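You operate a simulated robot arm through the tools that you are given. There is no shell and no other tool. Be economical: measure what you need, move in short steps, check, and stop when the job is done.

You are at the controls of a simulated two-armed robot. One attempt, no reset.

JOB
On the plywood board on rack 30, fold the large green cloth in half, so that its two long edges meet.

Only the result counts: the job must be done as asked and must still hold three seconds after the hand-in. Knocking over, shifting, dropping, spilling or breaking anything else fails it. Flat cloth is picked up by pressing the open fingertips on it (5 to 10 N) and closing them slowly along it; thin cloth reads only 2 to 8 mm in the jaws.

ROBOT AND FRAMES
Two 7-joint arms with two-finger parallel grippers on one trunk, on a base that drives. Base frame: it is fixed to the floor where the robot stands at the start and does not move with it; the origin is under the middle of the robot, x ahead of it, y to its left, z up; the surface under the hand at the start is at about z = 70.8. Units: cm, degrees, N and s.
The left shoulder is at the start at [7, 16.3, 102], the right one opposite. With the tool pointing down near the work surface each hand reaches from about 40 to 88 cm from the robot's upright axis, wherever it stands, measured 20 degrees to its own side. Places, roughly: plywood board on rack 30 [60, 10, 70]. Payload 3.43 kg a hand.
The tool frame of a hand sits at the grasp point between the pads (the TCP): z along the fingers, y along the line on which they close. The tips reach 3.4 cm beyond it. The gripper opens to 12.8 cm. The fingers are 2.4 cm wide and 1.2 cm thick; the gripper's body (4.8 by 13 cm) begins 9.6 cm behind the TCP.
Orientation is told as [roll, pitch, yaw] about the base's x, y, z axes, in that order, counted from this pose: with the fingers straight down and closing along the base's y, the tool's x points along the base's -x, its y along +y and its z along -z.

CONTROLS
- The arms move only by the tool move_arm. It takes "left_plan", "right_plan" or both (then of equal length, played together; a hand with none holds still); each is a list of rows, each an object (a shift or turn left out is 0, a gripper value left out holds the last) with "slide": the shift along the tool's x, y, z in units of 25 mm (1.0 is 25 mm), a list of three; "delta_rot": the turn, a rotation vector about the tool's x, y, z in units of 5 degrees (1.0 is 5 degrees), a list of three. In form: [{"slide": [dx, dy, dz], "delta_rot": [rx, ry, rz]}, ...]. A call has 1 to 10 rows; each row shifts and turns the commanded pose from where the row before left it, along the tool's axes as they then stand. "left_fingers" and "right_fingers" are, for a hand that has rows, the closure in counts, from 0 (fully open) to 255 (shut), set as the call begins (left out, the last holds). A call with a number of a shift or a turn outside -1 to 1 is refused whole. A row lasts 0.2 s, in which the tool goes at most 5 cm and 8.6 degrees; a call with a longer step from one row to the next is refused whole, and so is a gripper value outside its range. Where a pose cannot be reached the arm comes as near as it can. A force on the tool above 40 N (or 10 N above the force at the start of the call, whichever is more), or a blocked arm, ends the call early, and 0.2 s more pass. The fingers move at their own pace (about 15.3 cm/s each) and stop on an object; they squeeze with about 25 N. The grip force told is the motor's: it shows also when the fingers shut on nothing. Time passes only in rows, and 0.2 s behind the last, so rows that do not move let the fingers close. The reply holds the time, the measured pose of the TCP, the force on the tool along the base axes, the opening and the grip force, in the units named above and with some noise, with the torque about the TCP (base axes, N m) and any sound that the robot's microphone picked up, and new pictures: "views" is both (left out), scene, wrist or none (wrist: the cameras of the hands that moved).
- Cameras (640 x 400 px; columns grow to the right, rows downward): "scene" is now at [11.86, -3.12, 123.27]; the picture's right is [-0.19, -0.98, 0.00], its down [-0.71, 0.13, -0.70] and it looks along [0.68, -0.13, -0.72] (base axes); focal length 266 px, centre (320, 200). "left" rides on the left gripper at [7.6, 1.1, -16] in its tool frame; the picture's right is [-0.15, 0.99, 0.00], its down [-0.88, -0.13, -0.46] and it looks along [-0.45, -0.07, 0.89] (tool axes); focal length 234 px, centre (320, 200). "right" rides on the right gripper at [7.6, -1.1, -16] in its tool frame; the picture's right is [0.15, 0.99, 0.00], its down [-0.88, 0.13, -0.46] and it looks along [-0.45, 0.07, 0.89] (tool axes); focal length 234 px, centre (320, 200). There is no depth. A picture from a camera that has moved, and an enlarged one, comes with that camera's place and axes in the base frame and with its lens. The place of the scene camera against the robot may be out by one fixed shift of up to 2.5 cm in any direction.
- move_column(by): slides the trunk up (or, below 0, down) by that many cm; the arms and the scene camera ride with it, the base frame stays. It gives what a move gives, with no picture.
- base_move(legs): drives the robot by 1 to 6 legs, each [ahead, left, turn to the left] in cm, cm and degrees, along the robot's own axes; the way and the turn of a leg run together, so that a leg with both is an arc; at most 150 cm and 180 degrees a leg. The arms and the cameras ride along, it lands a little off, and it stops where it bumps. It gives what a move gives, and a new picture of the scene camera.
- head_to(pan, tilt): turns the head with the scene camera to pan (to the left, within 86 degrees either way) and tilt (down, from -29 to 69), counted from straight ahead of the robot. It gives what a move gives, and a new picture of the scene camera.
- close_up(camera, box): a new picture of the part [left, top, right, bottom] of that camera's present view, enlarged. No time passes.
- sign_off(): hands the job in; it is judged then, once.

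Work in short steps. Places have to be worked out from the pictures, the camera data and where the tool is seen: move nearer, look again, correct. Check each grasp and each placing, and mend what went wrong. You have 120 turns and 260 pictures in all, those below and enlarged ones among them. Open the grippers and draw the arms clear of the work before you hand the job in, unless the task says otherwise; then end with one line.

The tools are called after "Emit:" as name(argument=value, ...) on one line, values as JSON. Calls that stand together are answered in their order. move_arm: Moves the arms, as the interface text tells. Its arguments: {"type":"object","properties":{"left_plan":{"type":"array","items":{"type":"object","properties":{"slide":{"type":"array","items":{"type":"number"}},"delta_rot":{"type":"array","items":{"type":"number"}}}}},"left_fingers":{"type":"number"},"right_plan":{"type":"array","items":{"type":"object","properties":{"slide":{"type":"array","items":{"type":"number"}},"delta_rot":{"type":"array","items":{"type":"number"}}}}},"right_fingers":{"type":"number"},"views":{"type":"string","enum":["both","scene","wrist","none"]}},"required":[]} The other tools are called the same way: move_column (by) slides the trunk up or down; base_move (legs) drives the base; head_to (pan, tilt) turns the head that bears the scene camera; close_up (camera, box) takes an enlarged picture of a part of a camera's view; sign_off () hands the job in.

At the start:

```text
time_s: 0.0
left_eef_pos: [57.02, 30.92, 89.6]
left_orientation: [0.0, 0.0, 0.1]
left_force: [0.2, -0.2, 0.8]
left_ft_torque: [-0.02, 0.02, -0.02]
left_finger_gap: 12.79
left_grasp_force: 0.0
right_eef_pos: [58.56, -18.06, 85.65]
right_orientation: [0.0, 0.0, 0.0]
right_force: [-0.5, -0.7, 0.4]
right_ft_torque: [-0.02, -0.03, -0.02]
right_finger_gap: 12.79
right_grasp_force: 0.0
trunk travel left (down, up): [-50.0, 44.0]
robot x, y, heading: [-0.19, 0.23, 0.1]
head pan, tilt: [-10.7, 45.9]
```

scene: 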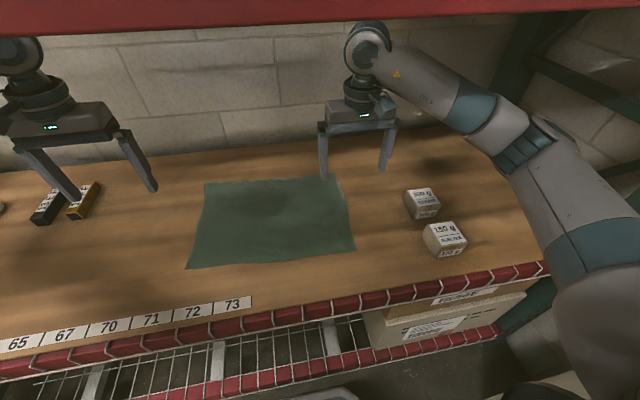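
right: 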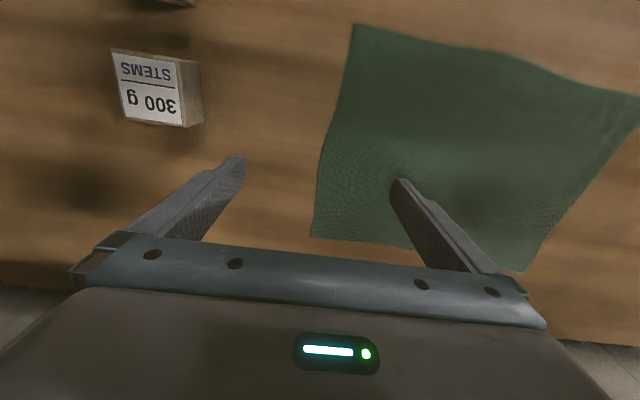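
left: 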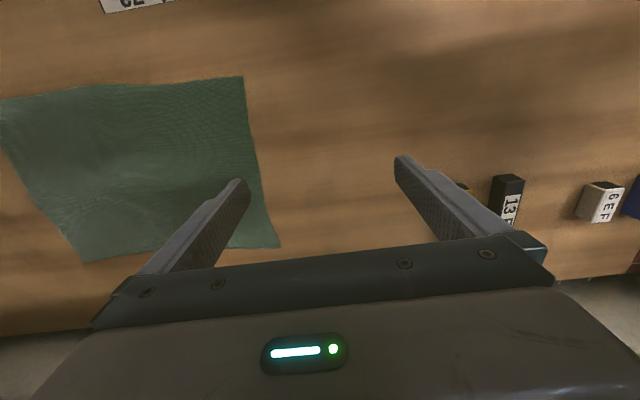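

The wrist views put the cloth corners at about FL [75,20.5], FR [73.5,-17.4], NL [47,21.5] and NR [45,-16.4], so the long edges are the near and far ones. I'll bring both hands above the far corners with the fingers partly closed, then fold the far edge toward me.

Emit:
move_arm(left_plan=[{"slide": [-0.977, -0.779, 0.549]}, {"slide": [-0.977, -0.779, 0.549]}, {"slide": [-0.977, -0.779, 0.549]}, {"slide": [-0.977, -0.779, 0.549]}, {"slide": [-0.977, -0.779, 0.549]}, {"slide": [-0.977, -0.779, 0.549]}, {"slide": [-0.977, -0.779, 0.549]}, {}], right_plan=[{"slide": [-0.797, 0.215, 0.323]}, {"slide": [-0.797, 0.215, 0.323]}, {"slide": [-0.797, 0.215, 0.323]}, {"slide": [-0.797, 0.215, 0.323]}, {"slide": [-0.797, 0.215, 0.323]}, {"slide": [-0.797, 0.215, 0.323]}, {"slide": [-0.797, 0.215, 0.323]}, {}], left_fingers=195, right_fingers=195)

```text
time_s: 1.8
left_eef_pos: [73.94, 17.24, 79.87]
left_orientation: [0.0, 0.1, 0.0]
left_force: [-0.7, -0.7, -1.0]
left_ft_torque: [0.03, -0.03, 0.01]
left_finger_gap: 3.01
left_grasp_force: 0.0
right_eef_pos: [72.57, -14.18, 80.0]
right_orientation: [-0.1, -0.1, 0.0]
right_force: [-0.1, 0.1, -0.2]
right_ft_torque: [0.02, -0.05, 0.06]
right_finger_gap: 3.03
right_grasp_force: 0.2
trunk travel left (down, up): [-50.0, 44.0]
robot x, y, heading: [0.3, 0.06, -0.2]
head pan, tilt: [-10.7, 45.9]
camera scene: at [11.79, -3.09, 123.28], right [-0.19, -0.98, 0.0], down [-0.71, 0.13, -0.7], along [0.68, -0.13, -0.72], focal length 266 px, centre (320, 200)
camera right: at [64.95, -15.27, 96.05], right [-0.15, 0.99, 0.0], down [0.88, 0.13, 0.46], along [0.45, 0.07, -0.89], focal length 234 px, centre (320, 200)
camera left: at [66.35, 18.21, 95.71], right [0.15, 0.99, 0.0], down [0.88, -0.13, 0.46], along [0.45, -0.07, -0.89], focal length 234 px, centre (320, 200)
```

scene: 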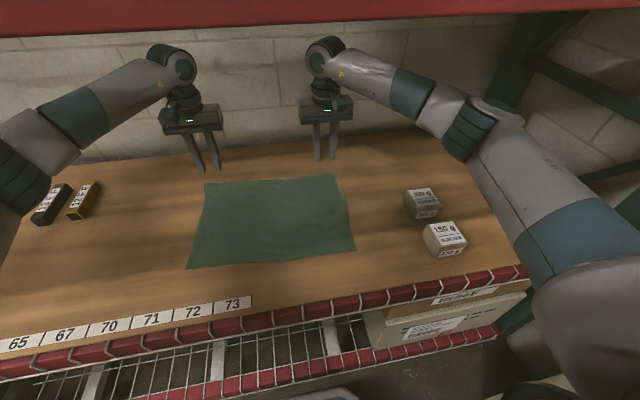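
right: 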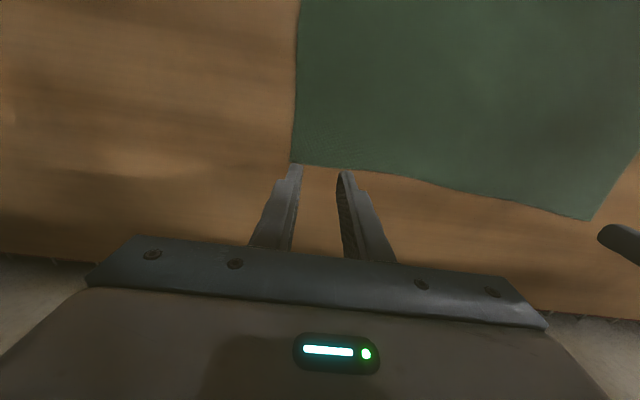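
left: 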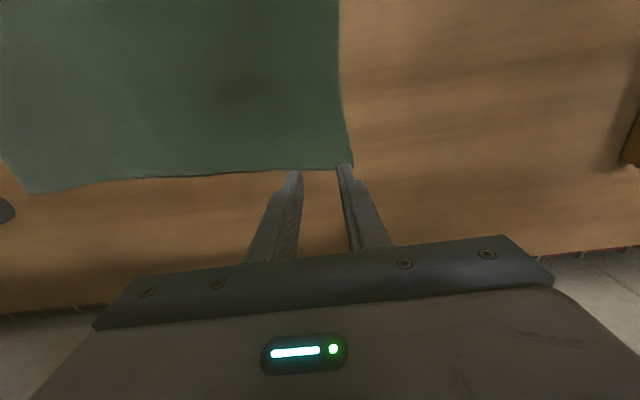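

Both tips line up about 1 cm inside the far edge and 3 cm in from the corners. I'll descend to just above the cloth, shifting slightly inward.

Emit:
move_arm(left_plan=[{"slide": [0.16, 0, 0.9]}, {"slide": [0, 0, 0.7]}, {"slide": [0, 0, 0.3]}, {}], right_plan=[{"slide": [0.16, 0, 0.9]}, {"slide": [0, 0, 0.7]}, {"slide": [0, 0, 0.35]}, {}], views="wrist")

```text
time_s: 2.8
left_eef_pos: [73.59, 17.19, 75.24]
left_orientation: [0.0, 0.0, 0.1]
left_force: [-0.6, 0.2, 0.5]
left_ft_torque: [-0.02, 0.01, -0.02]
left_finger_gap: 3.02
left_grasp_force: 0.1
right_eef_pos: [72.03, -14.07, 75.03]
right_orientation: [0.1, 0.0, -0.1]
right_force: [-0.1, -0.6, 0.0]
right_ft_torque: [0.0, 0.02, 0.0]
right_finger_gap: 3.03
right_grasp_force: 0.1
trunk travel left (down, up): [-50.0, 44.0]
robot x, y, heading: [-0.03, 0.27, -0.1]
head pan, tilt: [-10.7, 45.9]
camera right: at [64.6, -15.26, 91.12], right [-0.15, 0.99, 0.0], down [0.88, 0.13, 0.46], along [0.45, 0.07, -0.89], focal length 234 px, centre (320, 200)
camera left: at [65.98, 18.25, 91.07], right [0.15, 0.99, 0.0], down [0.88, -0.13, 0.46], along [0.45, -0.07, -0.89], focal length 234 px, centre (320, 200)
```

right: 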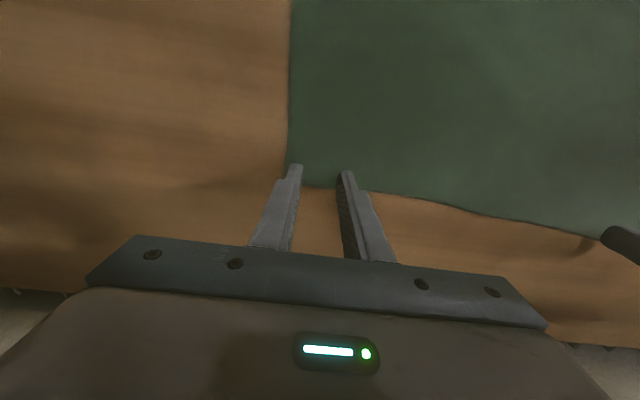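
left: 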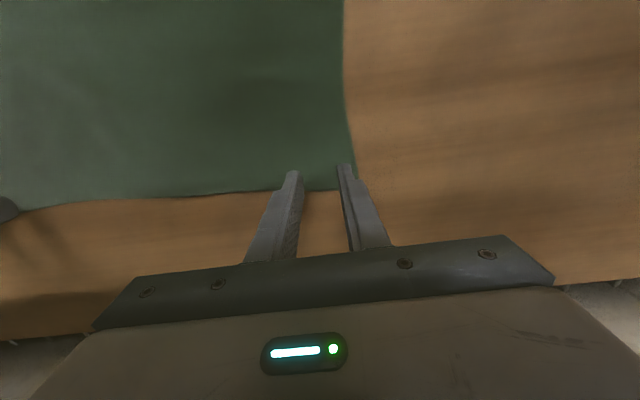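

Tips are now over the cloth. I'll press down gently in small steps until the force shows.

Emit:
move_arm(left_plan=[{"slide": [0, 0, 0.15]}, {"slide": [0, 0, 0.15]}, {"slide": [0, 0, 0.1]}, {}], right_plan=[{"slide": [0, 0, 0.15]}, {"slide": [0, 0, 0.1]}, {"slide": [0, 0, 0.1]}, {}], views="none")

```text
time_s: 3.8
left_eef_pos: [73.73, 17.14, 74.37]
left_orientation: [0.1, -0.1, 0.1]
left_force: [2.2, 1.3, 7.3]
left_ft_torque: [0.08, -0.15, 0.0]
left_finger_gap: 3.01
left_grasp_force: 0.0
right_eef_pos: [72.06, -14.29, 74.41]
right_orientation: [0.0, -0.1, 0.0]
right_force: [1.8, -0.1, 5.1]
right_ft_torque: [-0.08, -0.07, 0.01]
right_finger_gap: 3.03
right_grasp_force: 0.1
trunk travel left (down, up): [-50.0, 44.0]
robot x, y, heading: [0.28, -0.15, -0.0]
head pan, tilt: [-10.7, 45.9]
```

Both are in contact at 5–7 N. I'll close slowly, in steps.

Emit:
move_arm(left_plan=[{}, {}], right_plan=[{"slide": [0, 0, 0.04]}, {}], left_fingers=210, right_fingers=210, views="none")

Emit:
move_arm(left_plan=[{}, {}], right_plan=[{}, {}], left_fingers=223, right_fingers=223, views="wrist")

```text
time_s: 4.4
left_eef_pos: [73.54, 17.23, 74.31]
left_orientation: [0.0, -0.1, 0.1]
left_force: [0.9, -0.1, 7.5]
left_ft_torque: [0.01, -0.08, -0.06]
left_finger_gap: 2.2
left_grasp_force: 0.0
right_eef_pos: [71.99, -14.22, 74.26]
right_orientation: [0.1, -0.1, 0.0]
right_force: [-1.1, 1.5, 13.4]
right_ft_torque: [-0.05, 0.02, -0.01]
right_finger_gap: 2.16
right_grasp_force: 0.1
trunk travel left (down, up): [-50.0, 44.0]
robot x, y, heading: [-0.04, -0.2, -0.1]
head pan, tilt: [-10.7, 45.9]
```

```text
time_s: 5.0
left_eef_pos: [73.37, 17.2, 74.35]
left_orientation: [0.0, -0.1, 0.1]
left_force: [0.8, -3.1, 8.2]
left_ft_torque: [-0.06, -0.01, -0.01]
left_finger_gap: 1.64
left_grasp_force: 0.2
right_eef_pos: [71.91, -14.11, 74.36]
right_orientation: [0.1, -0.2, 0.0]
right_force: [1.3, 4.3, 14.3]
right_ft_torque: [0.07, -0.07, -0.01]
right_finger_gap: 1.58
right_grasp_force: 0.0
trunk travel left (down, up): [-50.0, 44.0]
robot x, y, heading: [-0.02, -0.09, -0.1]
head pan, tilt: [-10.7, 45.9]
camera right: at [64.45, -15.3, 90.33], right [-0.15, 0.99, 0.0], down [0.88, 0.13, 0.46], along [0.45, 0.07, -0.89], focal length 234 px, centre (320, 200)
camera left: at [65.77, 18.23, 90.22], right [0.15, 0.99, 0.0], down [0.88, -0.13, 0.46], along [0.45, -0.07, -0.89], focal length 234 px, centre (320, 200)
```

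right: 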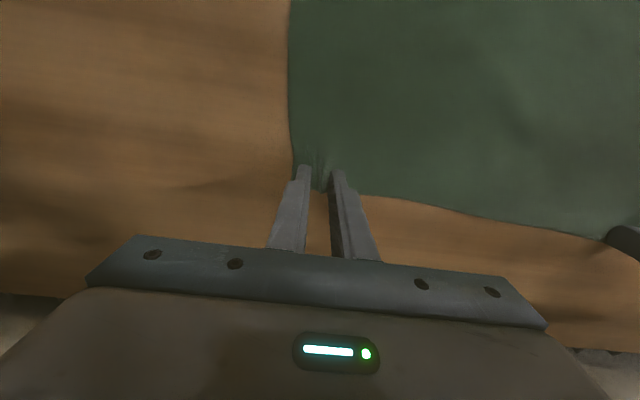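
left: 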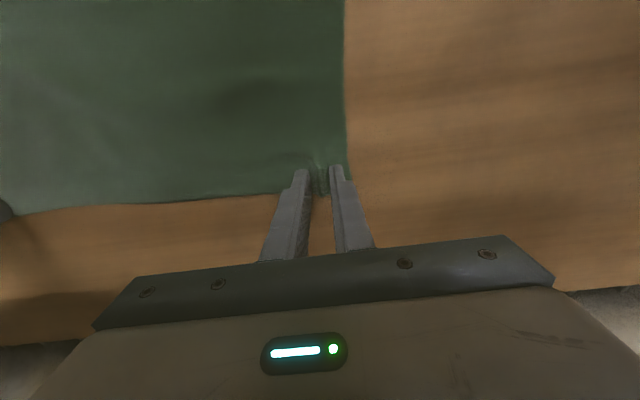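

The cloth is gathering between the fingers on both sides. I'll ease the right hand's pressure a touch and keep closing.

Emit:
move_arm(left_plan=[{}, {}], right_plan=[{"slide": [0, 0, -0.02]}, {}], left_fingers=236, right_fingers=236, views="none")

Emit:
move_arm(left_plan=[{}, {}, {}], right_plan=[{}, {}, {}], left_fingers=255, right_fingers=255, views="wrist")

```text
time_s: 5.6
left_eef_pos: [73.43, 17.23, 74.34]
left_orientation: [0.0, 0.0, 0.2]
left_force: [-1.4, -3.6, 8.7]
left_ft_torque: [-0.13, 0.02, -0.01]
left_finger_gap: 1.05
left_grasp_force: 0.2
right_eef_pos: [71.88, -14.23, 74.38]
right_orientation: [0.0, -0.1, 0.0]
right_force: [0.2, 4.6, 13.8]
right_ft_torque: [0.15, -0.03, 0.0]
right_finger_gap: 1.02
right_grasp_force: 0.6
trunk travel left (down, up): [-50.0, 44.0]
robot x, y, heading: [0.04, -0.29, -0.0]
head pan, tilt: [-10.7, 45.9]
```

```text
time_s: 6.4
left_eef_pos: [73.39, 17.11, 74.51]
left_orientation: [0.0, -0.3, 0.0]
left_force: [-1.7, -8.3, 12.9]
left_ft_torque: [-0.33, -0.01, 0.02]
left_finger_gap: 0.3
left_grasp_force: 24.8
right_eef_pos: [71.91, -14.12, 74.36]
right_orientation: [0.0, -0.2, 0.1]
right_force: [0.7, 9.6, 10.5]
right_ft_torque: [0.29, -0.04, -0.07]
right_finger_gap: 0.26
right_grasp_force: 24.8
trunk travel left (down, up): [-50.0, 44.0]
robot x, y, heading: [0.23, -0.24, -0.1]
head pan, tilt: [-10.7, 45.9]
camera right: at [64.42, -15.29, 90.35], right [-0.15, 0.99, 0.0], down [0.88, 0.13, 0.46], along [0.45, 0.07, -0.89], focal length 234 px, centre (320, 200)
camera left: at [65.75, 18.2, 90.26], right [0.15, 0.99, 0.0], down [0.88, -0.13, 0.46], along [0.45, -0.07, -0.89], focal length 234 px, centre (320, 200)
```

right: 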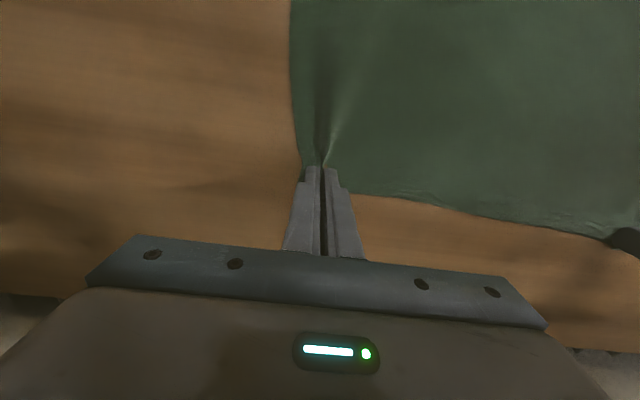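
left: 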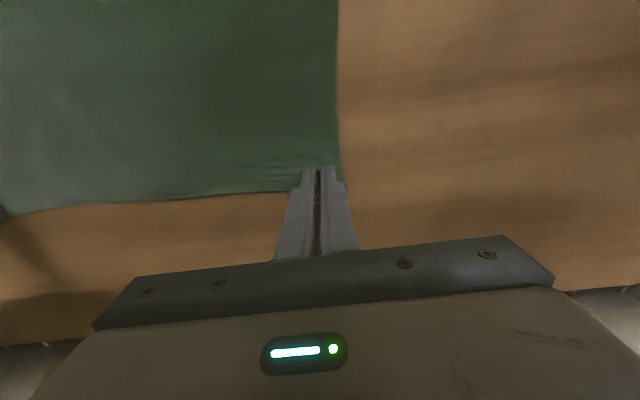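

Both read about 3 mm. I'll lift 4 cm, moving slightly nearer, to check that each hand holds the cloth.

Emit:
move_arm(left_plan=[{"slide": [0.1, 0, -0.5]}, {"slide": [0.2, 0, -0.6]}, {"slide": [0.2, 0, -0.6]}, {}], right_plan=[{"slide": [0.1, 0, -0.5]}, {"slide": [0.2, 0, -0.6]}, {"slide": [0.2, 0, -0.6]}, {}])

```text
time_s: 7.4
left_eef_pos: [72.43, 17.22, 78.41]
left_orientation: [0.0, 0.1, 0.1]
left_force: [-0.4, -5.1, -0.5]
left_ft_torque: [-0.18, 0.05, -0.04]
left_finger_gap: 0.19
left_grasp_force: 24.8
right_eef_pos: [70.9, -14.17, 78.43]
right_orientation: [0.0, 0.1, 0.0]
right_force: [0.6, 6.3, -0.2]
right_ft_torque: [0.2, -0.02, 0.02]
right_finger_gap: 0.23
right_grasp_force: 24.9
trunk travel left (down, up): [-50.0, 44.0]
robot x, y, heading: [-0.16, 0.14, -0.1]
head pan, tilt: [-10.7, 45.9]
camera scene: at [11.89, -3.12, 123.26], right [-0.19, -0.98, 0.0], down [-0.71, 0.13, -0.7], along [0.68, -0.13, -0.72], focal length 266 px, centre (320, 200)
camera right: at [63.42, -15.4, 94.38], right [-0.15, 0.99, 0.0], down [0.88, 0.13, 0.45], along [0.45, 0.07, -0.89], focal length 234 px, centre (320, 200)
camera left: at [64.75, 18.23, 94.34], right [0.14, 0.99, 0.0], down [0.88, -0.13, 0.45], along [0.45, -0.07, -0.89], focal length 234 px, centre (320, 200)
```

scene: 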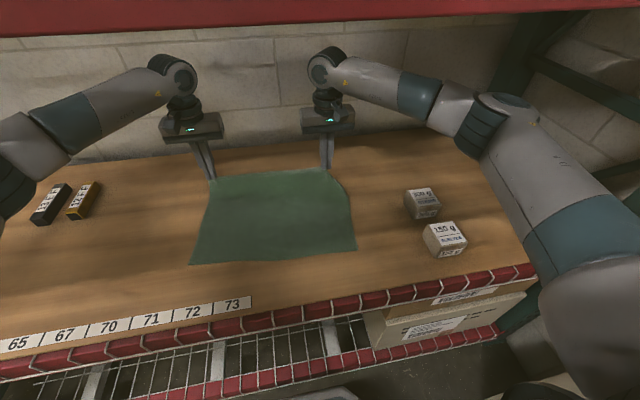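
right: 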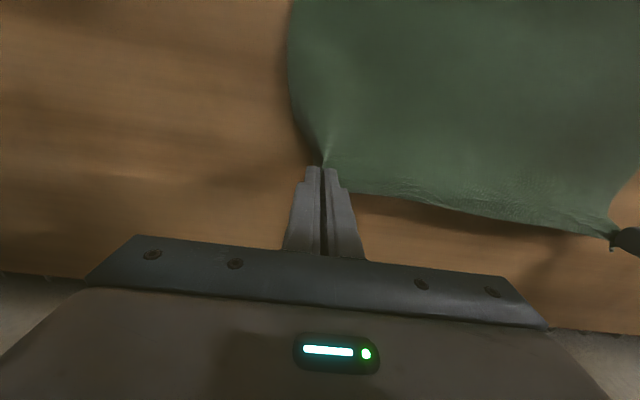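
left: 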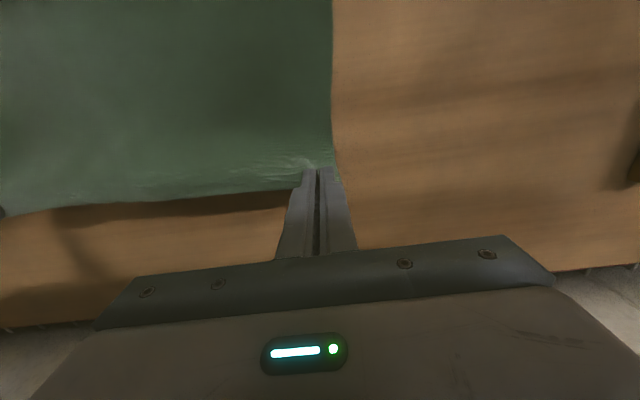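

Both hands hold the edge and pull it taut. I'll carry it up and toward me to about mid-cloth, easing the tension slightly and tilting the fingers forward so the edge turns with the fold.

Emit:
move_arm(left_plan=[{"slide": [0.83, -0.08, -0.35]}, {"slide": [0.83, -0.08, -0.35]}, {"slide": [0.83, 0, -0.35]}, {"slide": [0.83, 0, -0.3]}, {"slide": [0.83, 0, -0.3]}, {"slide": [0.83, 0, -0.15]}, {"delta_rot": [0, -1, 0]}, {"delta_rot": [0, -1, 0]}, {"delta_rot": [0, -1, 0]}, {"delta_rot": [0, -1, 0]}], right_plan=[{"slide": [0.83, 0.08, -0.35]}, {"slide": [0.83, 0.08, -0.35]}, {"slide": [0.83, 0, -0.35]}, {"slide": [0.83, 0, -0.3]}, {"slide": [0.83, 0, -0.3]}, {"slide": [0.83, 0, -0.15]}, {"delta_rot": [0, -1, 0]}, {"delta_rot": [0, -1, 0]}, {"delta_rot": [0, -1, 0]}, {"delta_rot": [0, -1, 0]}])

```text
time_s: 9.6
left_eef_pos: [59.89, 16.79, 83.03]
left_orientation: [0.0, -20.1, 0.0]
left_force: [0.0, -1.1, 0.2]
left_ft_torque: [-0.08, -0.01, -0.03]
left_finger_gap: 0.13
left_grasp_force: 24.6
right_eef_pos: [58.36, -13.84, 82.98]
right_orientation: [0.0, -20.1, 0.0]
right_force: [0.5, 1.1, 0.1]
right_ft_torque: [0.11, 0.0, 0.0]
right_finger_gap: 0.19
right_grasp_force: 24.9
trunk travel left (down, up): [-50.0, 44.0]
robot x, y, heading: [-0.29, 0.0, -0.1]
head pan, tilt: [-10.7, 45.9]
camera scene: at [11.82, -3.12, 123.27], right [-0.19, -0.98, 0.0], down [-0.71, 0.13, -0.7], along [0.68, -0.13, -0.72], focal length 266 px, centre (320, 200)
camera right: at [45.87, -14.94, 95.42], right [-0.14, 0.99, -0.05], down [0.67, 0.13, 0.73], along [0.73, 0.07, -0.68], focal length 234 px, centre (320, 200)
camera left: at [47.21, 17.72, 95.34], right [0.14, 0.99, 0.05], down [0.67, -0.13, 0.73], along [0.73, -0.07, -0.68], focal length 234 px, centre (320, 200)
```

scene: 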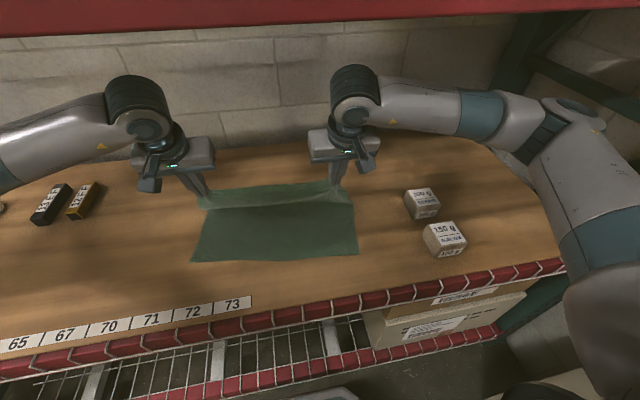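
right: 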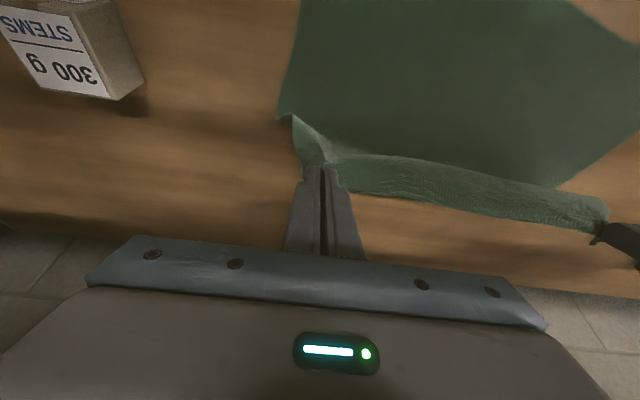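
left: 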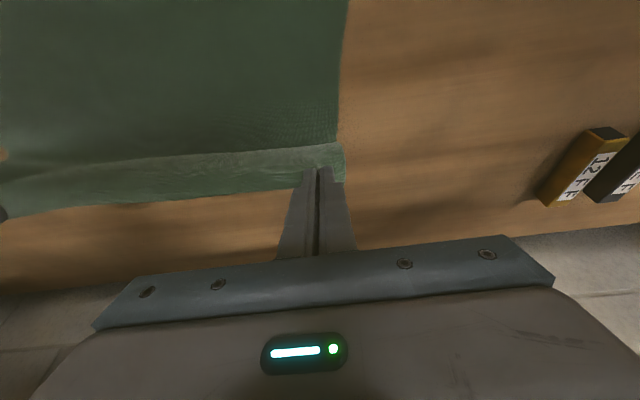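

The edge is flipping nicely and the lower half has barely moved. I'll tilt further to 45° and lower a little, then drive the base back so the arms have room near the robot.

Emit:
move_arm(left_plan=[{"delta_rot": [0, -1, 0]}, {"delta_rot": [0, -1, 0]}, {"delta_rot": [0, -1, 0]}, {"delta_rot": [0, -1, 0]}, {"delta_rot": [0, -1, 0]}, {"slide": [0.42, 0, 0.42]}, {"slide": [0.42, 0, 0.42]}, {}], right_plan=[{"delta_rot": [0, -1, 0]}, {"delta_rot": [0, -1, 0]}, {"delta_rot": [0, -1, 0]}, {"delta_rot": [0, -1, 0]}, {"delta_rot": [0, -1, 0]}, {"slide": [0.42, 0, 0.42]}, {"slide": [0.42, 0, 0.42]}, {}], views="scene")

Emit:
base_move(legs=[[-11, 0, 0]])

```text
time_s: 11.4
left_eef_pos: [59.81, 16.76, 80.04]
left_orientation: [0.1, -45.0, 0.1]
left_force: [0.0, -2.4, 0.3]
left_ft_torque: [-0.05, 0.04, -0.09]
left_finger_gap: 0.14
left_grasp_force: 24.2
right_eef_pos: [58.44, -13.83, 79.96]
right_orientation: [-0.1, -45.0, 0.0]
right_force: [0.0, 3.2, -0.1]
right_ft_torque: [0.05, 0.02, 0.09]
right_finger_gap: 0.2
right_grasp_force: 24.6
trunk travel left (down, up): [-50.0, 44.0]
robot x, y, heading: [0.12, -0.07, -0.0]
head pan, tilt: [-10.7, 45.9]
camera scene: at [11.85, -3.12, 123.27], right [-0.19, -0.98, 0.0], down [-0.71, 0.13, -0.7], along [0.68, -0.13, -0.72], focal length 266 px, centre (320, 200)
```

scene: 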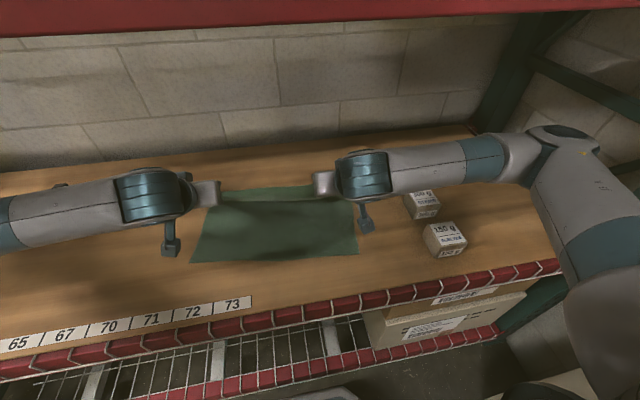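

```text
time_s: 12.6
left_eef_pos: [48.73, 16.69, 80.21]
left_orientation: [0.0, -45.1, 0.0]
left_force: [-0.6, -1.8, 0.4]
left_ft_torque: [-0.07, 0.01, -0.04]
left_finger_gap: 0.14
left_grasp_force: 25.5
right_eef_pos: [47.26, -13.9, 80.03]
right_orientation: [0.0, -45.1, -0.1]
right_force: [-1.2, 2.2, 0.4]
right_ft_torque: [0.03, 0.01, 0.06]
right_finger_gap: 0.21
right_grasp_force: 25.2
trunk travel left (down, up): [-50.0, 44.0]
robot x, y, heading: [-11.05, -0.05, -0.1]
head pan, tilt: [-10.7, 45.9]
camera scene: at [0.71, -3.13, 123.28], right [-0.19, -0.98, 0.0], down [-0.7, 0.13, -0.7], along [0.68, -0.13, -0.72], focal length 266 px, centre (320, 200)
```

scene: 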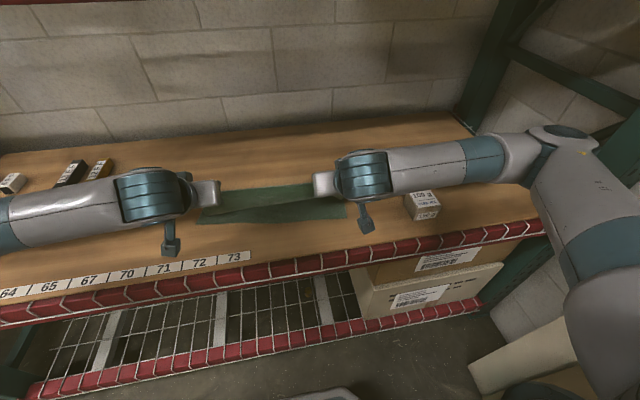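

The edge is now just inside the near edge of the lower layer. I'll tilt to 75° and lower toward the near edge, shifting about 1 cm left so the corners line up.

Emit:
move_arm(left_plan=[{"delta_rot": [0, -1, 0]}, {"delta_rot": [0, -1, 0]}, {"delta_rot": [0, -1, 0]}, {"delta_rot": [0, -1, 0]}, {"delta_rot": [0, -1, 0]}, {"delta_rot": [0, -1, 0]}, {}], right_plan=[{"delta_rot": [0, -1, 0]}, {"delta_rot": [0, -1, 0]}, {"delta_rot": [0, -1, 0]}, {"delta_rot": [0, -1, 0]}, {"delta_rot": [0, -1, 0]}, {"delta_rot": [0, -1, 0]}, {}], views="both")

```text
time_s: 14.4
left_eef_pos: [51.25, 10.19, 79.9]
left_orientation: [0.7, -58.4, -5.6]
left_force: [1.1, -1.0, -0.7]
left_ft_torque: [0.0, -0.07, 0.04]
left_finger_gap: 0.17
left_grasp_force: 25.4
left hand out of reach, approached as far as the arm can: row 3, 4, 5, 6
right_eef_pos: [46.31, -16.86, 77.71]
right_orientation: [3.6, -70.4, -9.3]
right_force: [0.8, 0.2, -0.6]
right_ft_torque: [-0.01, 0.01, 0.03]
right_finger_gap: 0.2
right_grasp_force: 25.0
right hand out of reach, approached as far as the arm can: row 5, 6
trunk travel left (down, up): [-50.0, 44.0]
robot x, y, heading: [-9.55, 0.22, -4.0]
head pan, tilt: [-10.7, 45.9]
stopped in row 7 (left hand): the arm was blocked; the commanded pose is now the measured one
camera scene: at [2.52, -5.85, 123.15], right [-0.25, -0.97, -0.01], down [-0.7, 0.19, -0.69], along [0.67, -0.16, -0.72], focal length 266 px, centre (320, 200)
camera right: at [28.8, -16.13, 75.99], right [0.05, 0.99, -0.12], down [-0.12, 0.12, 0.98], along [0.99, -0.04, 0.13], focal length 234 px, centre (320, 200)
camera left: at [33.7, 12.78, 81.73], right [0.16, 0.98, 0.13], down [0.06, -0.14, 0.99], along [0.99, -0.15, -0.08], focal length 234 px, centre (320, 200)
```

scene: 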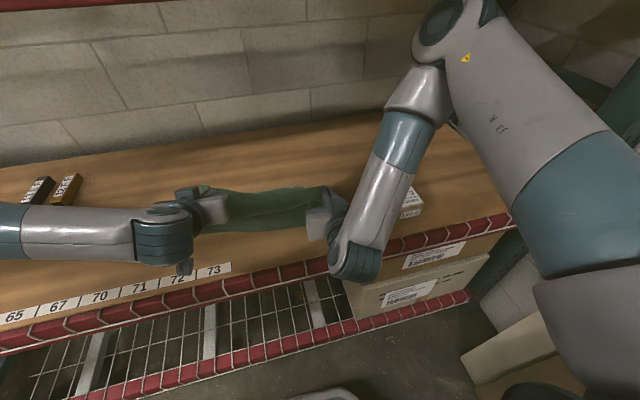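
right: 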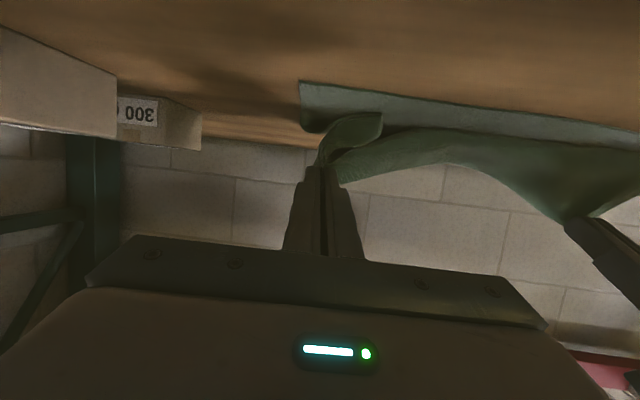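
left: 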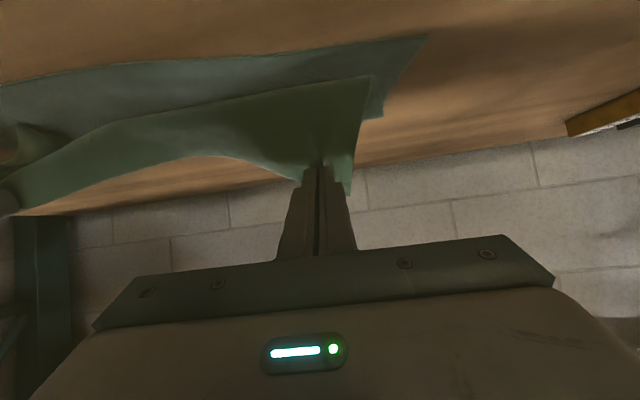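

The tilt went beyond the arms' reach: the right arm reconfigured and the base was nudged to a heading of -4°. Before moving I'll check the boxes and the arm contacts.

Emit:
close_up(camera="scene", box=[170, 150, 490, 350])

Emit:
close_up(camera="right", box=[0, 0, 320, 200])

```text
2.00 times, centred on (330, 250) of scene
camera zoom: at [2.52, -5.85, 123.15], right [-0.25, -0.97, -0.01], down [-0.7, 0.19, -0.69], along [0.67, -0.16, -0.72], focal length 533 px, centre (300, 100)
```

zoom: 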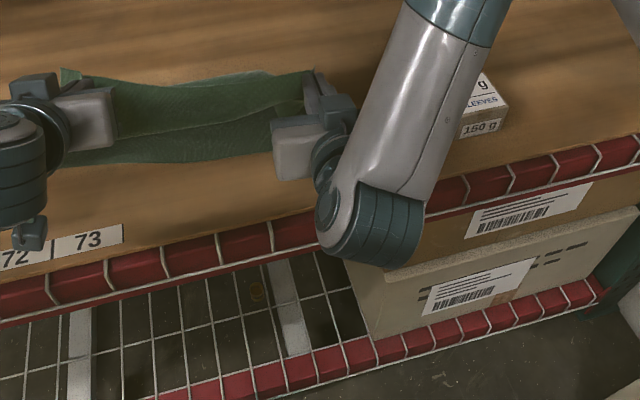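

```text
2.00 times, centred on (160, 100) of right
camera zoom: at [28.8, -16.13, 75.99], right [0.05, 0.99, -0.12], down [-0.12, 0.12, 0.98], along [0.99, -0.04, 0.13], focal length 468 px, centre (640, 400)
```

zoom: 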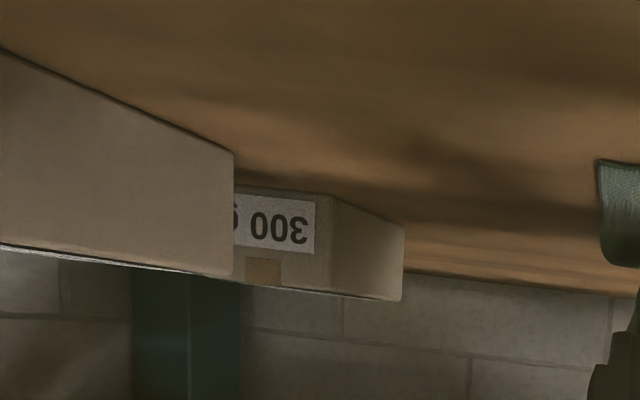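

Both boxes still stand upright. I'll unwind in small steps, bringing both hands forward and back toward a 45° tilt, hands parallel and clear of the robot's body.

Emit:
move_arm(left_plan=[{"slide": [-0.16, 0.33, 0.14], "delta_rot": [-0.16, 0.43, -0.1]}, {"slide": [-0.16, 0.33, 0.14], "delta_rot": [-0.16, 0.43, -0.1]}, {"slide": [-0.16, 0.33, 0.14], "delta_rot": [-0.16, 0.43, -0.1]}], right_plan=[{"slide": [-0.25, 0.13, 0.17], "delta_rot": [-0.25, 0.85, -0.22]}, {"slide": [-0.25, 0.13, 0.17], "delta_rot": [-0.25, 0.85, -0.22]}, {"slide": [-0.25, 0.13, 0.17], "delta_rot": [-0.25, 0.85, -0.22]}], views="scene")

```text
time_s: 15.1
left_eef_pos: [52.01, 15.33, 80.4]
left_orientation: [-0.8, -54.0, -0.9]
left_force: [0.5, -0.1, -0.2]
left_ft_torque: [0.03, -0.02, 0.05]
left_finger_gap: 0.14
left_grasp_force: 25.6
right_eef_pos: [44.92, -11.73, 73.96]
right_orientation: [-2.6, -55.9, 2.7]
right_force: [2.5, 1.3, 17.4]
right_ft_torque: [0.06, -0.44, 0.05]
right_finger_gap: 0.21
right_grasp_force: 25.0
trunk travel left (down, up): [-50.0, 44.0]
robot x, y, heading: [-9.52, 0.81, -2.7]
head pan, tilt: [-10.7, 45.9]
stopped in row 3 (right hand): the force on the tool passed its limit at 93 N (the readings are from after the stop); the commanded pose is now the measured one
camera scene: at [2.32, -2.77, 123.44], right [-0.23, -0.97, 0.0], down [-0.7, 0.17, -0.69], along [0.67, -0.16, -0.72], focal length 266 px, centre (320, 200)
```

scene: 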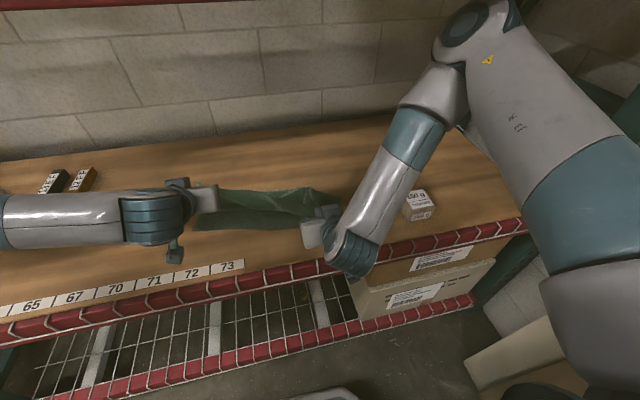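

The right hand touched down almost at its target, about [47.7,-11.7] at the tip. I'll lift it a little and look at all the views.

Emit:
move_arm(left_plan=[{}, {}, {}], right_plan=[{"slide": [-0.2, 0, -0.12]}, {"slide": [-0.2, 0, -0.12]}, {}])

Emit:
close_up(camera="scene", box=[150, 120, 470, 320])

```text
time_s: 15.9
left_eef_pos: [52.49, 15.28, 80.04]
left_orientation: [-1.1, -53.7, -0.8]
left_force: [0.2, 0.2, -0.1]
left_ft_torque: [-0.01, 0.0, -0.02]
left_finger_gap: 0.14
left_grasp_force: 25.3
right_eef_pos: [45.34, -12.11, 74.95]
right_orientation: [-2.8, -55.6, 2.3]
right_force: [0.4, 0.2, 0.5]
right_ft_torque: [0.03, 0.0, 0.01]
right_finger_gap: 0.23
right_grasp_force: 25.2
trunk travel left (down, up): [-50.0, 44.0]
robot x, y, heading: [-9.38, 0.57, -2.8]
head pan, tilt: [-10.7, 45.9]
camera scene: at [2.9, -2.71, 123.2], right [-0.24, -0.97, 0.01], down [-0.7, 0.17, -0.69], along [0.67, -0.17, -0.72], focal length 266 px, centre (320, 200)
camera right: at [28.0, -13.16, 77.63], right [-0.08, 0.99, -0.15], down [0.12, 0.16, 0.98], along [0.99, 0.06, -0.13], focal length 234 px, centre (320, 200)
camera left: at [35.05, 16.78, 83.19], right [0.12, 0.99, 0.11], down [0.15, -0.12, 0.98], along [0.98, -0.1, -0.16], focal length 234 px, centre (320, 200)
```

scene: 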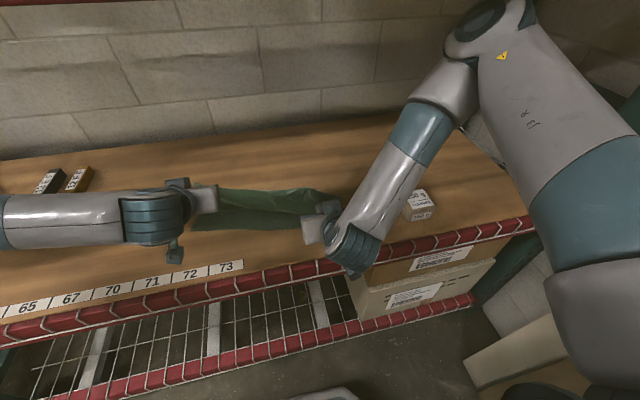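
right: 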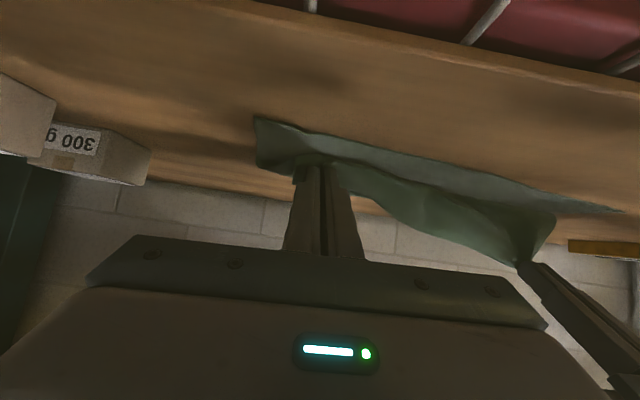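
left: 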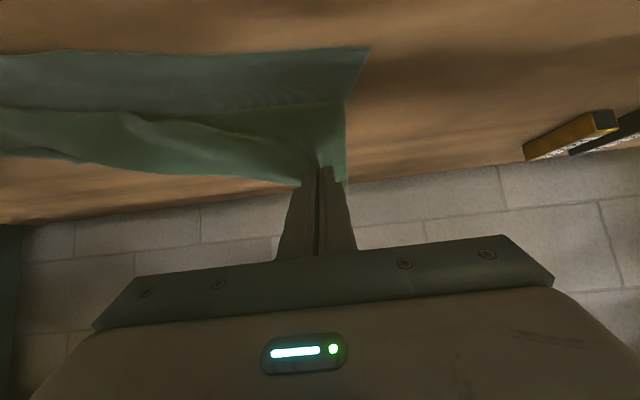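

```text
2.00 times, centred on (310, 220) of scene
camera zoom: at [2.9, -2.71, 123.2], right [-0.24, -0.97, 0.01], down [-0.7, 0.17, -0.69], along [0.67, -0.17, -0.72], focal length 533 px, centre (340, 160)
```

zoom: 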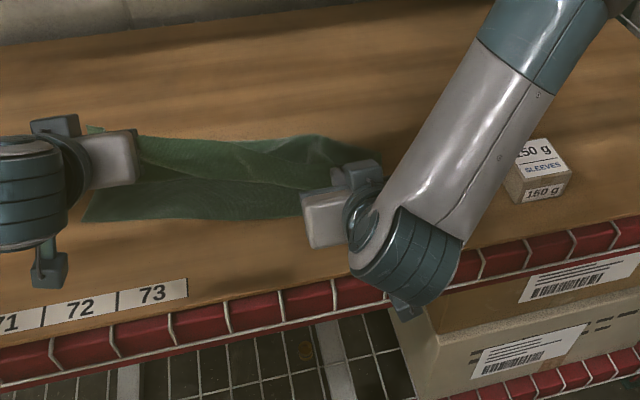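

The lower layer's near edge now runs from about [49,20] to [43.5,-17], and the upper edge is just behind it. To get out of the cramped posture I'll extend both arms forward 5 cm, then drive the base back.

Emit:
move_arm(left_plan=[{"slide": [-0.3, 0, 0.4]}, {"slide": [-0.3, 0, 0.4]}, {"slide": [-0.3, 0, 0.4]}, {"slide": [-0.28, 0, 0.42]}, {}], right_plan=[{"slide": [-0.5, 0, 0.25]}, {"slide": [-0.5, 0, 0.25]}, {"slide": [-0.5, 0, 0.25]}, {"slide": [-0.49, 0, 0.27]}, {}], views="scene")

```text
time_s: 17.1
left_eef_pos: [56.94, 14.59, 80.49]
left_orientation: [-0.7, -54.0, -1.3]
left_force: [0.6, 0.1, -0.1]
left_ft_torque: [0.0, 0.01, -0.01]
left_finger_gap: 0.12
left_grasp_force: 25.3
right_eef_pos: [50.26, -12.6, 78.39]
right_orientation: [-2.4, -56.7, 1.5]
right_force: [-0.2, 0.3, 1.3]
right_ft_torque: [0.0, -0.01, -0.01]
right_finger_gap: 0.22
right_grasp_force: 25.1
trunk travel left (down, up): [-50.0, 44.0]
robot x, y, heading: [-9.79, 0.4, -2.8]
head pan, tilt: [-10.7, 45.9]
camera scene: at [2.11, -3.23, 123.33], right [-0.24, -0.97, 0.0], down [-0.7, 0.17, -0.7], along [0.68, -0.17, -0.72], focal length 266 px, centre (320, 200)
```

scene: 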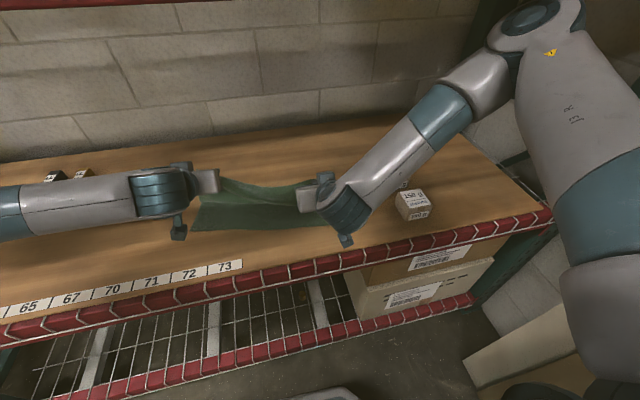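

The right arm has unfolded and is clear of the box. I'll drive back 8 cm, which brings the edge to the near side.

Emit:
base_move(legs=[[-8, 0, 0]])

```text
time_s: 18.1
left_eef_pos: [48.88, 15.23, 80.43]
left_orientation: [-0.6, -54.2, -1.1]
left_force: [-0.5, 0.4, 0.9]
left_ft_torque: [0.01, 0.01, -0.02]
left_finger_gap: 0.12
left_grasp_force: 24.9
right_eef_pos: [42.06, -12.12, 78.4]
right_orientation: [-2.3, -56.5, 1.7]
right_force: [-0.7, -0.1, -0.3]
right_ft_torque: [0.02, -0.02, -0.01]
right_finger_gap: 0.21
right_grasp_force: 25.2
trunk travel left (down, up): [-50.0, 44.0]
robot x, y, heading: [-17.81, 0.95, -2.9]
head pan, tilt: [-10.7, 45.9]
camera scene: at [-6.02, -2.76, 123.28], right [-0.24, -0.97, 0.0], down [-0.7, 0.17, -0.7], along [0.68, -0.16, -0.72], focal length 266 px, centre (320, 200)
```

scene: 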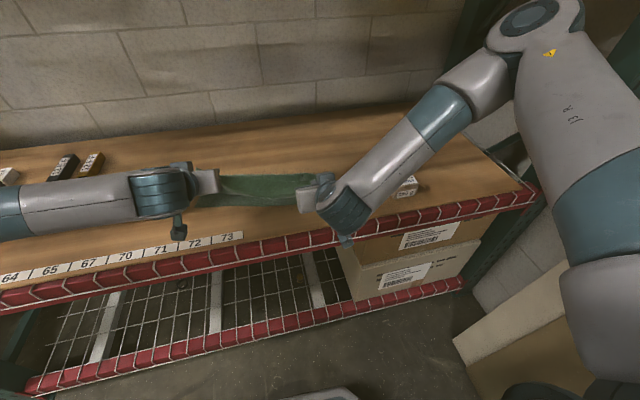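

There is more room now. I'll carefully tilt 15° more and check for reach warnings.

Emit:
move_arm(left_plan=[{"delta_rot": [0, -1, 0]}, {"delta_rot": [0, -1, 0]}, {}], right_plan=[{"delta_rot": [0, -1, 0]}, {"delta_rot": [0, -1, 0]}, {}])

```text
time_s: 18.9
left_eef_pos: [48.95, 14.96, 80.35]
left_orientation: [-0.7, -61.5, -1.2]
left_force: [-0.4, -1.1, -0.3]
left_ft_torque: [0.02, -0.01, 0.04]
left_finger_gap: 0.14
left_grasp_force: 25.4
right_eef_pos: [42.34, -12.35, 78.19]
right_orientation: [-3.0, -66.4, 2.6]
right_force: [-0.3, -0.6, 0.2]
right_ft_torque: [0.04, 0.01, 0.03]
right_finger_gap: 0.21
right_grasp_force: 25.1
trunk travel left (down, up): [-50.0, 44.0]
robot x, y, heading: [-17.45, 0.74, -3.0]
head pan, tilt: [-10.7, 45.9]
camera scene: at [-5.77, -2.97, 123.24], right [-0.24, -0.97, 0.0], down [-0.7, 0.17, -0.69], along [0.68, -0.16, -0.72], focal length 266 px, centre (320, 200)
camera right: at [24.71, -13.33, 77.65], right [-0.05, 0.99, -0.16], down [-0.07, 0.15, 0.99], along [1.0, 0.06, 0.06], focal length 234 px, centre (320, 200)
camera left: at [31.34, 16.59, 81.27], right [0.1, 0.99, 0.12], down [0.02, -0.13, 0.99], along [0.99, -0.1, -0.03], focal length 234 px, centre (320, 200)
```

scene: 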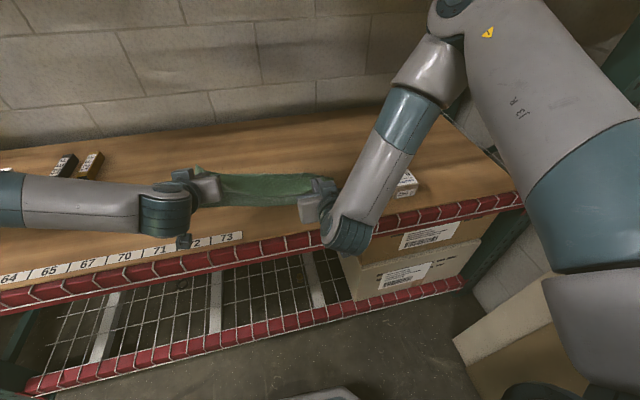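
right: 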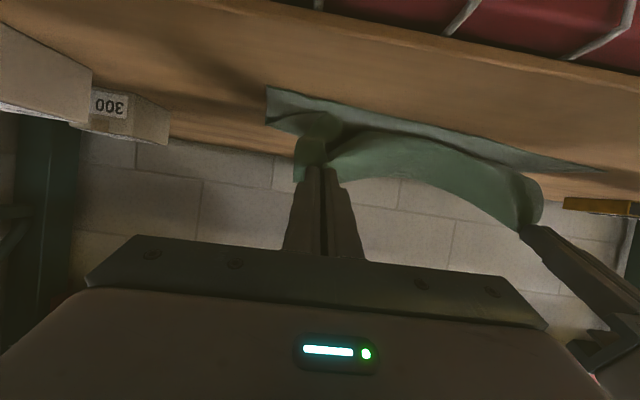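
left: 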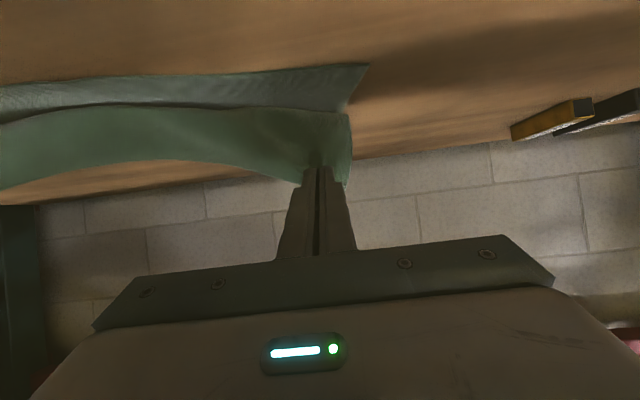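

Near corners of the lower layer measure [49.1,19.8] and [43.2,-17.5]. I'll lower both hands so the gripped edge comes down right at that near edge.

Emit:
move_arm(left_plan=[{"slide": [0.5, 0.14, 0.1]}, {"slide": [0.5, 0.14, 0.1]}, {"slide": [0.5, 0.14, 0.1]}, {"slide": [0.5, 0.14, 0.09]}, {}], right_plan=[{"slide": [0.3, -0.17, 0.11]}, {"slide": [0.3, -0.17, 0.11]}, {"slide": [0.3, -0.17, 0.11]}, {"slide": [0.3, -0.17, 0.11]}, {}])

```text
time_s: 20.1
left_eef_pos: [48.92, 15.08, 80.54]
left_orientation: [-0.7, -61.4, -1.0]
left_force: [0.0, -0.2, -0.9]
left_ft_torque: [-0.02, -0.03, 0.0]
left_finger_gap: 0.13
left_grasp_force: 25.4
left hand out of reach, approached as far as the arm can: row 1, 2, 3, 4
right_eef_pos: [41.84, -11.44, 76.54]
right_orientation: [-3.6, -66.2, 2.7]
right_force: [0.5, -0.4, -0.5]
right_ft_torque: [0.03, 0.0, 0.04]
right_finger_gap: 0.21
right_grasp_force: 25.0
right hand out of reach, approached as far as the arm can: row 1, 2, 3, 4
trunk travel left (down, up): [-50.0, 44.0]
robot x, y, heading: [-17.61, 1.24, -3.0]
head pan, tilt: [-10.7, 45.9]
camera scene: at [-5.88, -2.77, 123.27], right [-0.24, -0.97, 0.0], down [-0.7, 0.17, -0.7], along [0.68, -0.16, -0.72], focal length 266 px, centre (320, 200)
camera right: at [24.28, -12.45, 76.11], right [-0.05, 0.99, -0.16], down [-0.06, 0.16, 0.99], along [1.0, 0.06, 0.05], focal length 234 px, centre (320, 200)
camera left: at [31.26, 16.74, 81.28], right [0.1, 0.99, 0.12], down [0.02, -0.12, 0.99], along [0.99, -0.1, -0.03], focal length 234 px, centre (320, 200)
```

scene: 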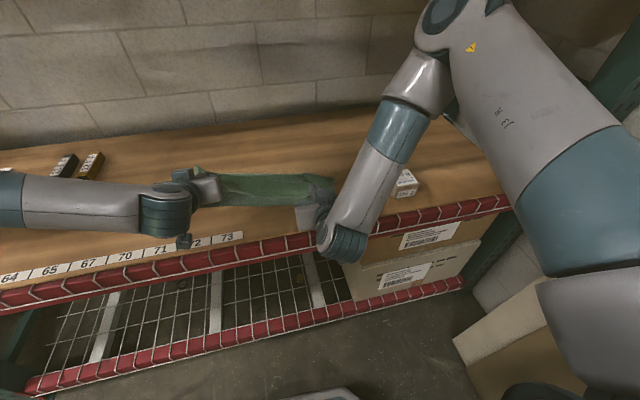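
right: 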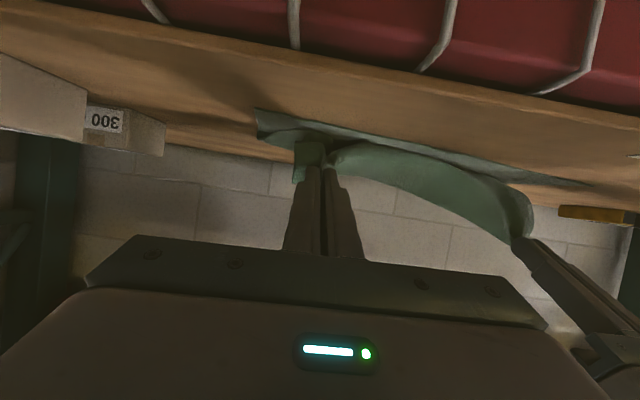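
left: 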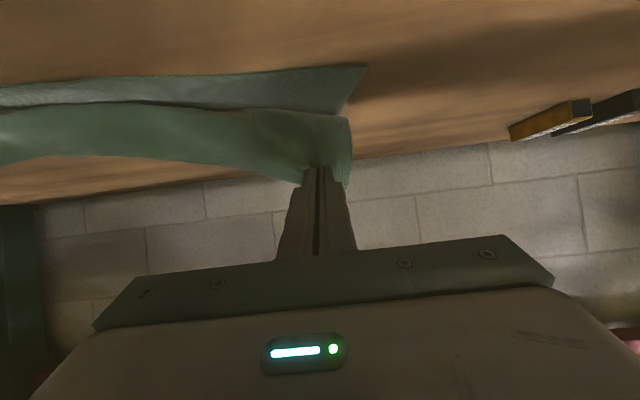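

Both hands hit a wrist limit when going lower. I'll undo that command, then lower the trunk so the hands come down with the posture unchanged.

Emit:
move_arm(left_plan=[{"slide": [-0.5, -0.14, -0.1]}, {"slide": [-0.5, -0.14, -0.1]}, {"slide": [-0.5, -0.14, -0.1]}, {"slide": [-0.5, 0.14, -0.09]}, {}], right_plan=[{"slide": [-0.3, 0.0, -0.11]}, {"slide": [-0.3, 0, -0.11]}, {"slide": [-0.4, 0, -0.11]}, {"slide": [-0.4, 0, -0.11]}, {}], views="none")

Emit:
move_column(by=-3)

```text
time_s: 21.4
left_eef_pos: [50.32, 14.41, 85.39]
left_orientation: [-0.7, -64.0, -1.0]
left_force: [-0.4, 0.6, 0.3]
left_ft_torque: [0.02, 0.01, 0.02]
left_finger_gap: 0.13
left_grasp_force: 25.4
right_eef_pos: [42.34, -11.24, 80.23]
right_orientation: [-3.2, -66.4, 2.7]
right_force: [0.9, 0.7, -0.3]
right_ft_torque: [-0.01, 0.02, 0.03]
right_finger_gap: 0.2
right_grasp_force: 24.7
trunk travel left (down, up): [-50.0, 44.0]
robot x, y, heading: [-17.51, 0.48, -3.2]
head pan, tilt: [-10.7, 45.9]
```

```text
time_s: 22.1
left_eef_pos: [50.3, 14.36, 82.41]
left_orientation: [-0.9, -64.1, -1.0]
left_force: [0.2, -0.2, -1.0]
left_ft_torque: [0.0, 0.0, -0.02]
left_finger_gap: 0.1
left_grasp_force: 25.0
right_eef_pos: [42.34, -11.34, 77.37]
right_orientation: [-3.2, -66.5, 2.7]
right_force: [-0.6, -0.8, 0.4]
right_ft_torque: [0.01, 0.04, -0.02]
right_finger_gap: 0.2
right_grasp_force: 25.3
trunk travel left (down, up): [-47.0, 47.0]
robot x, y, heading: [-17.16, 1.04, -2.8]
head pan, tilt: [-10.7, 45.9]
```

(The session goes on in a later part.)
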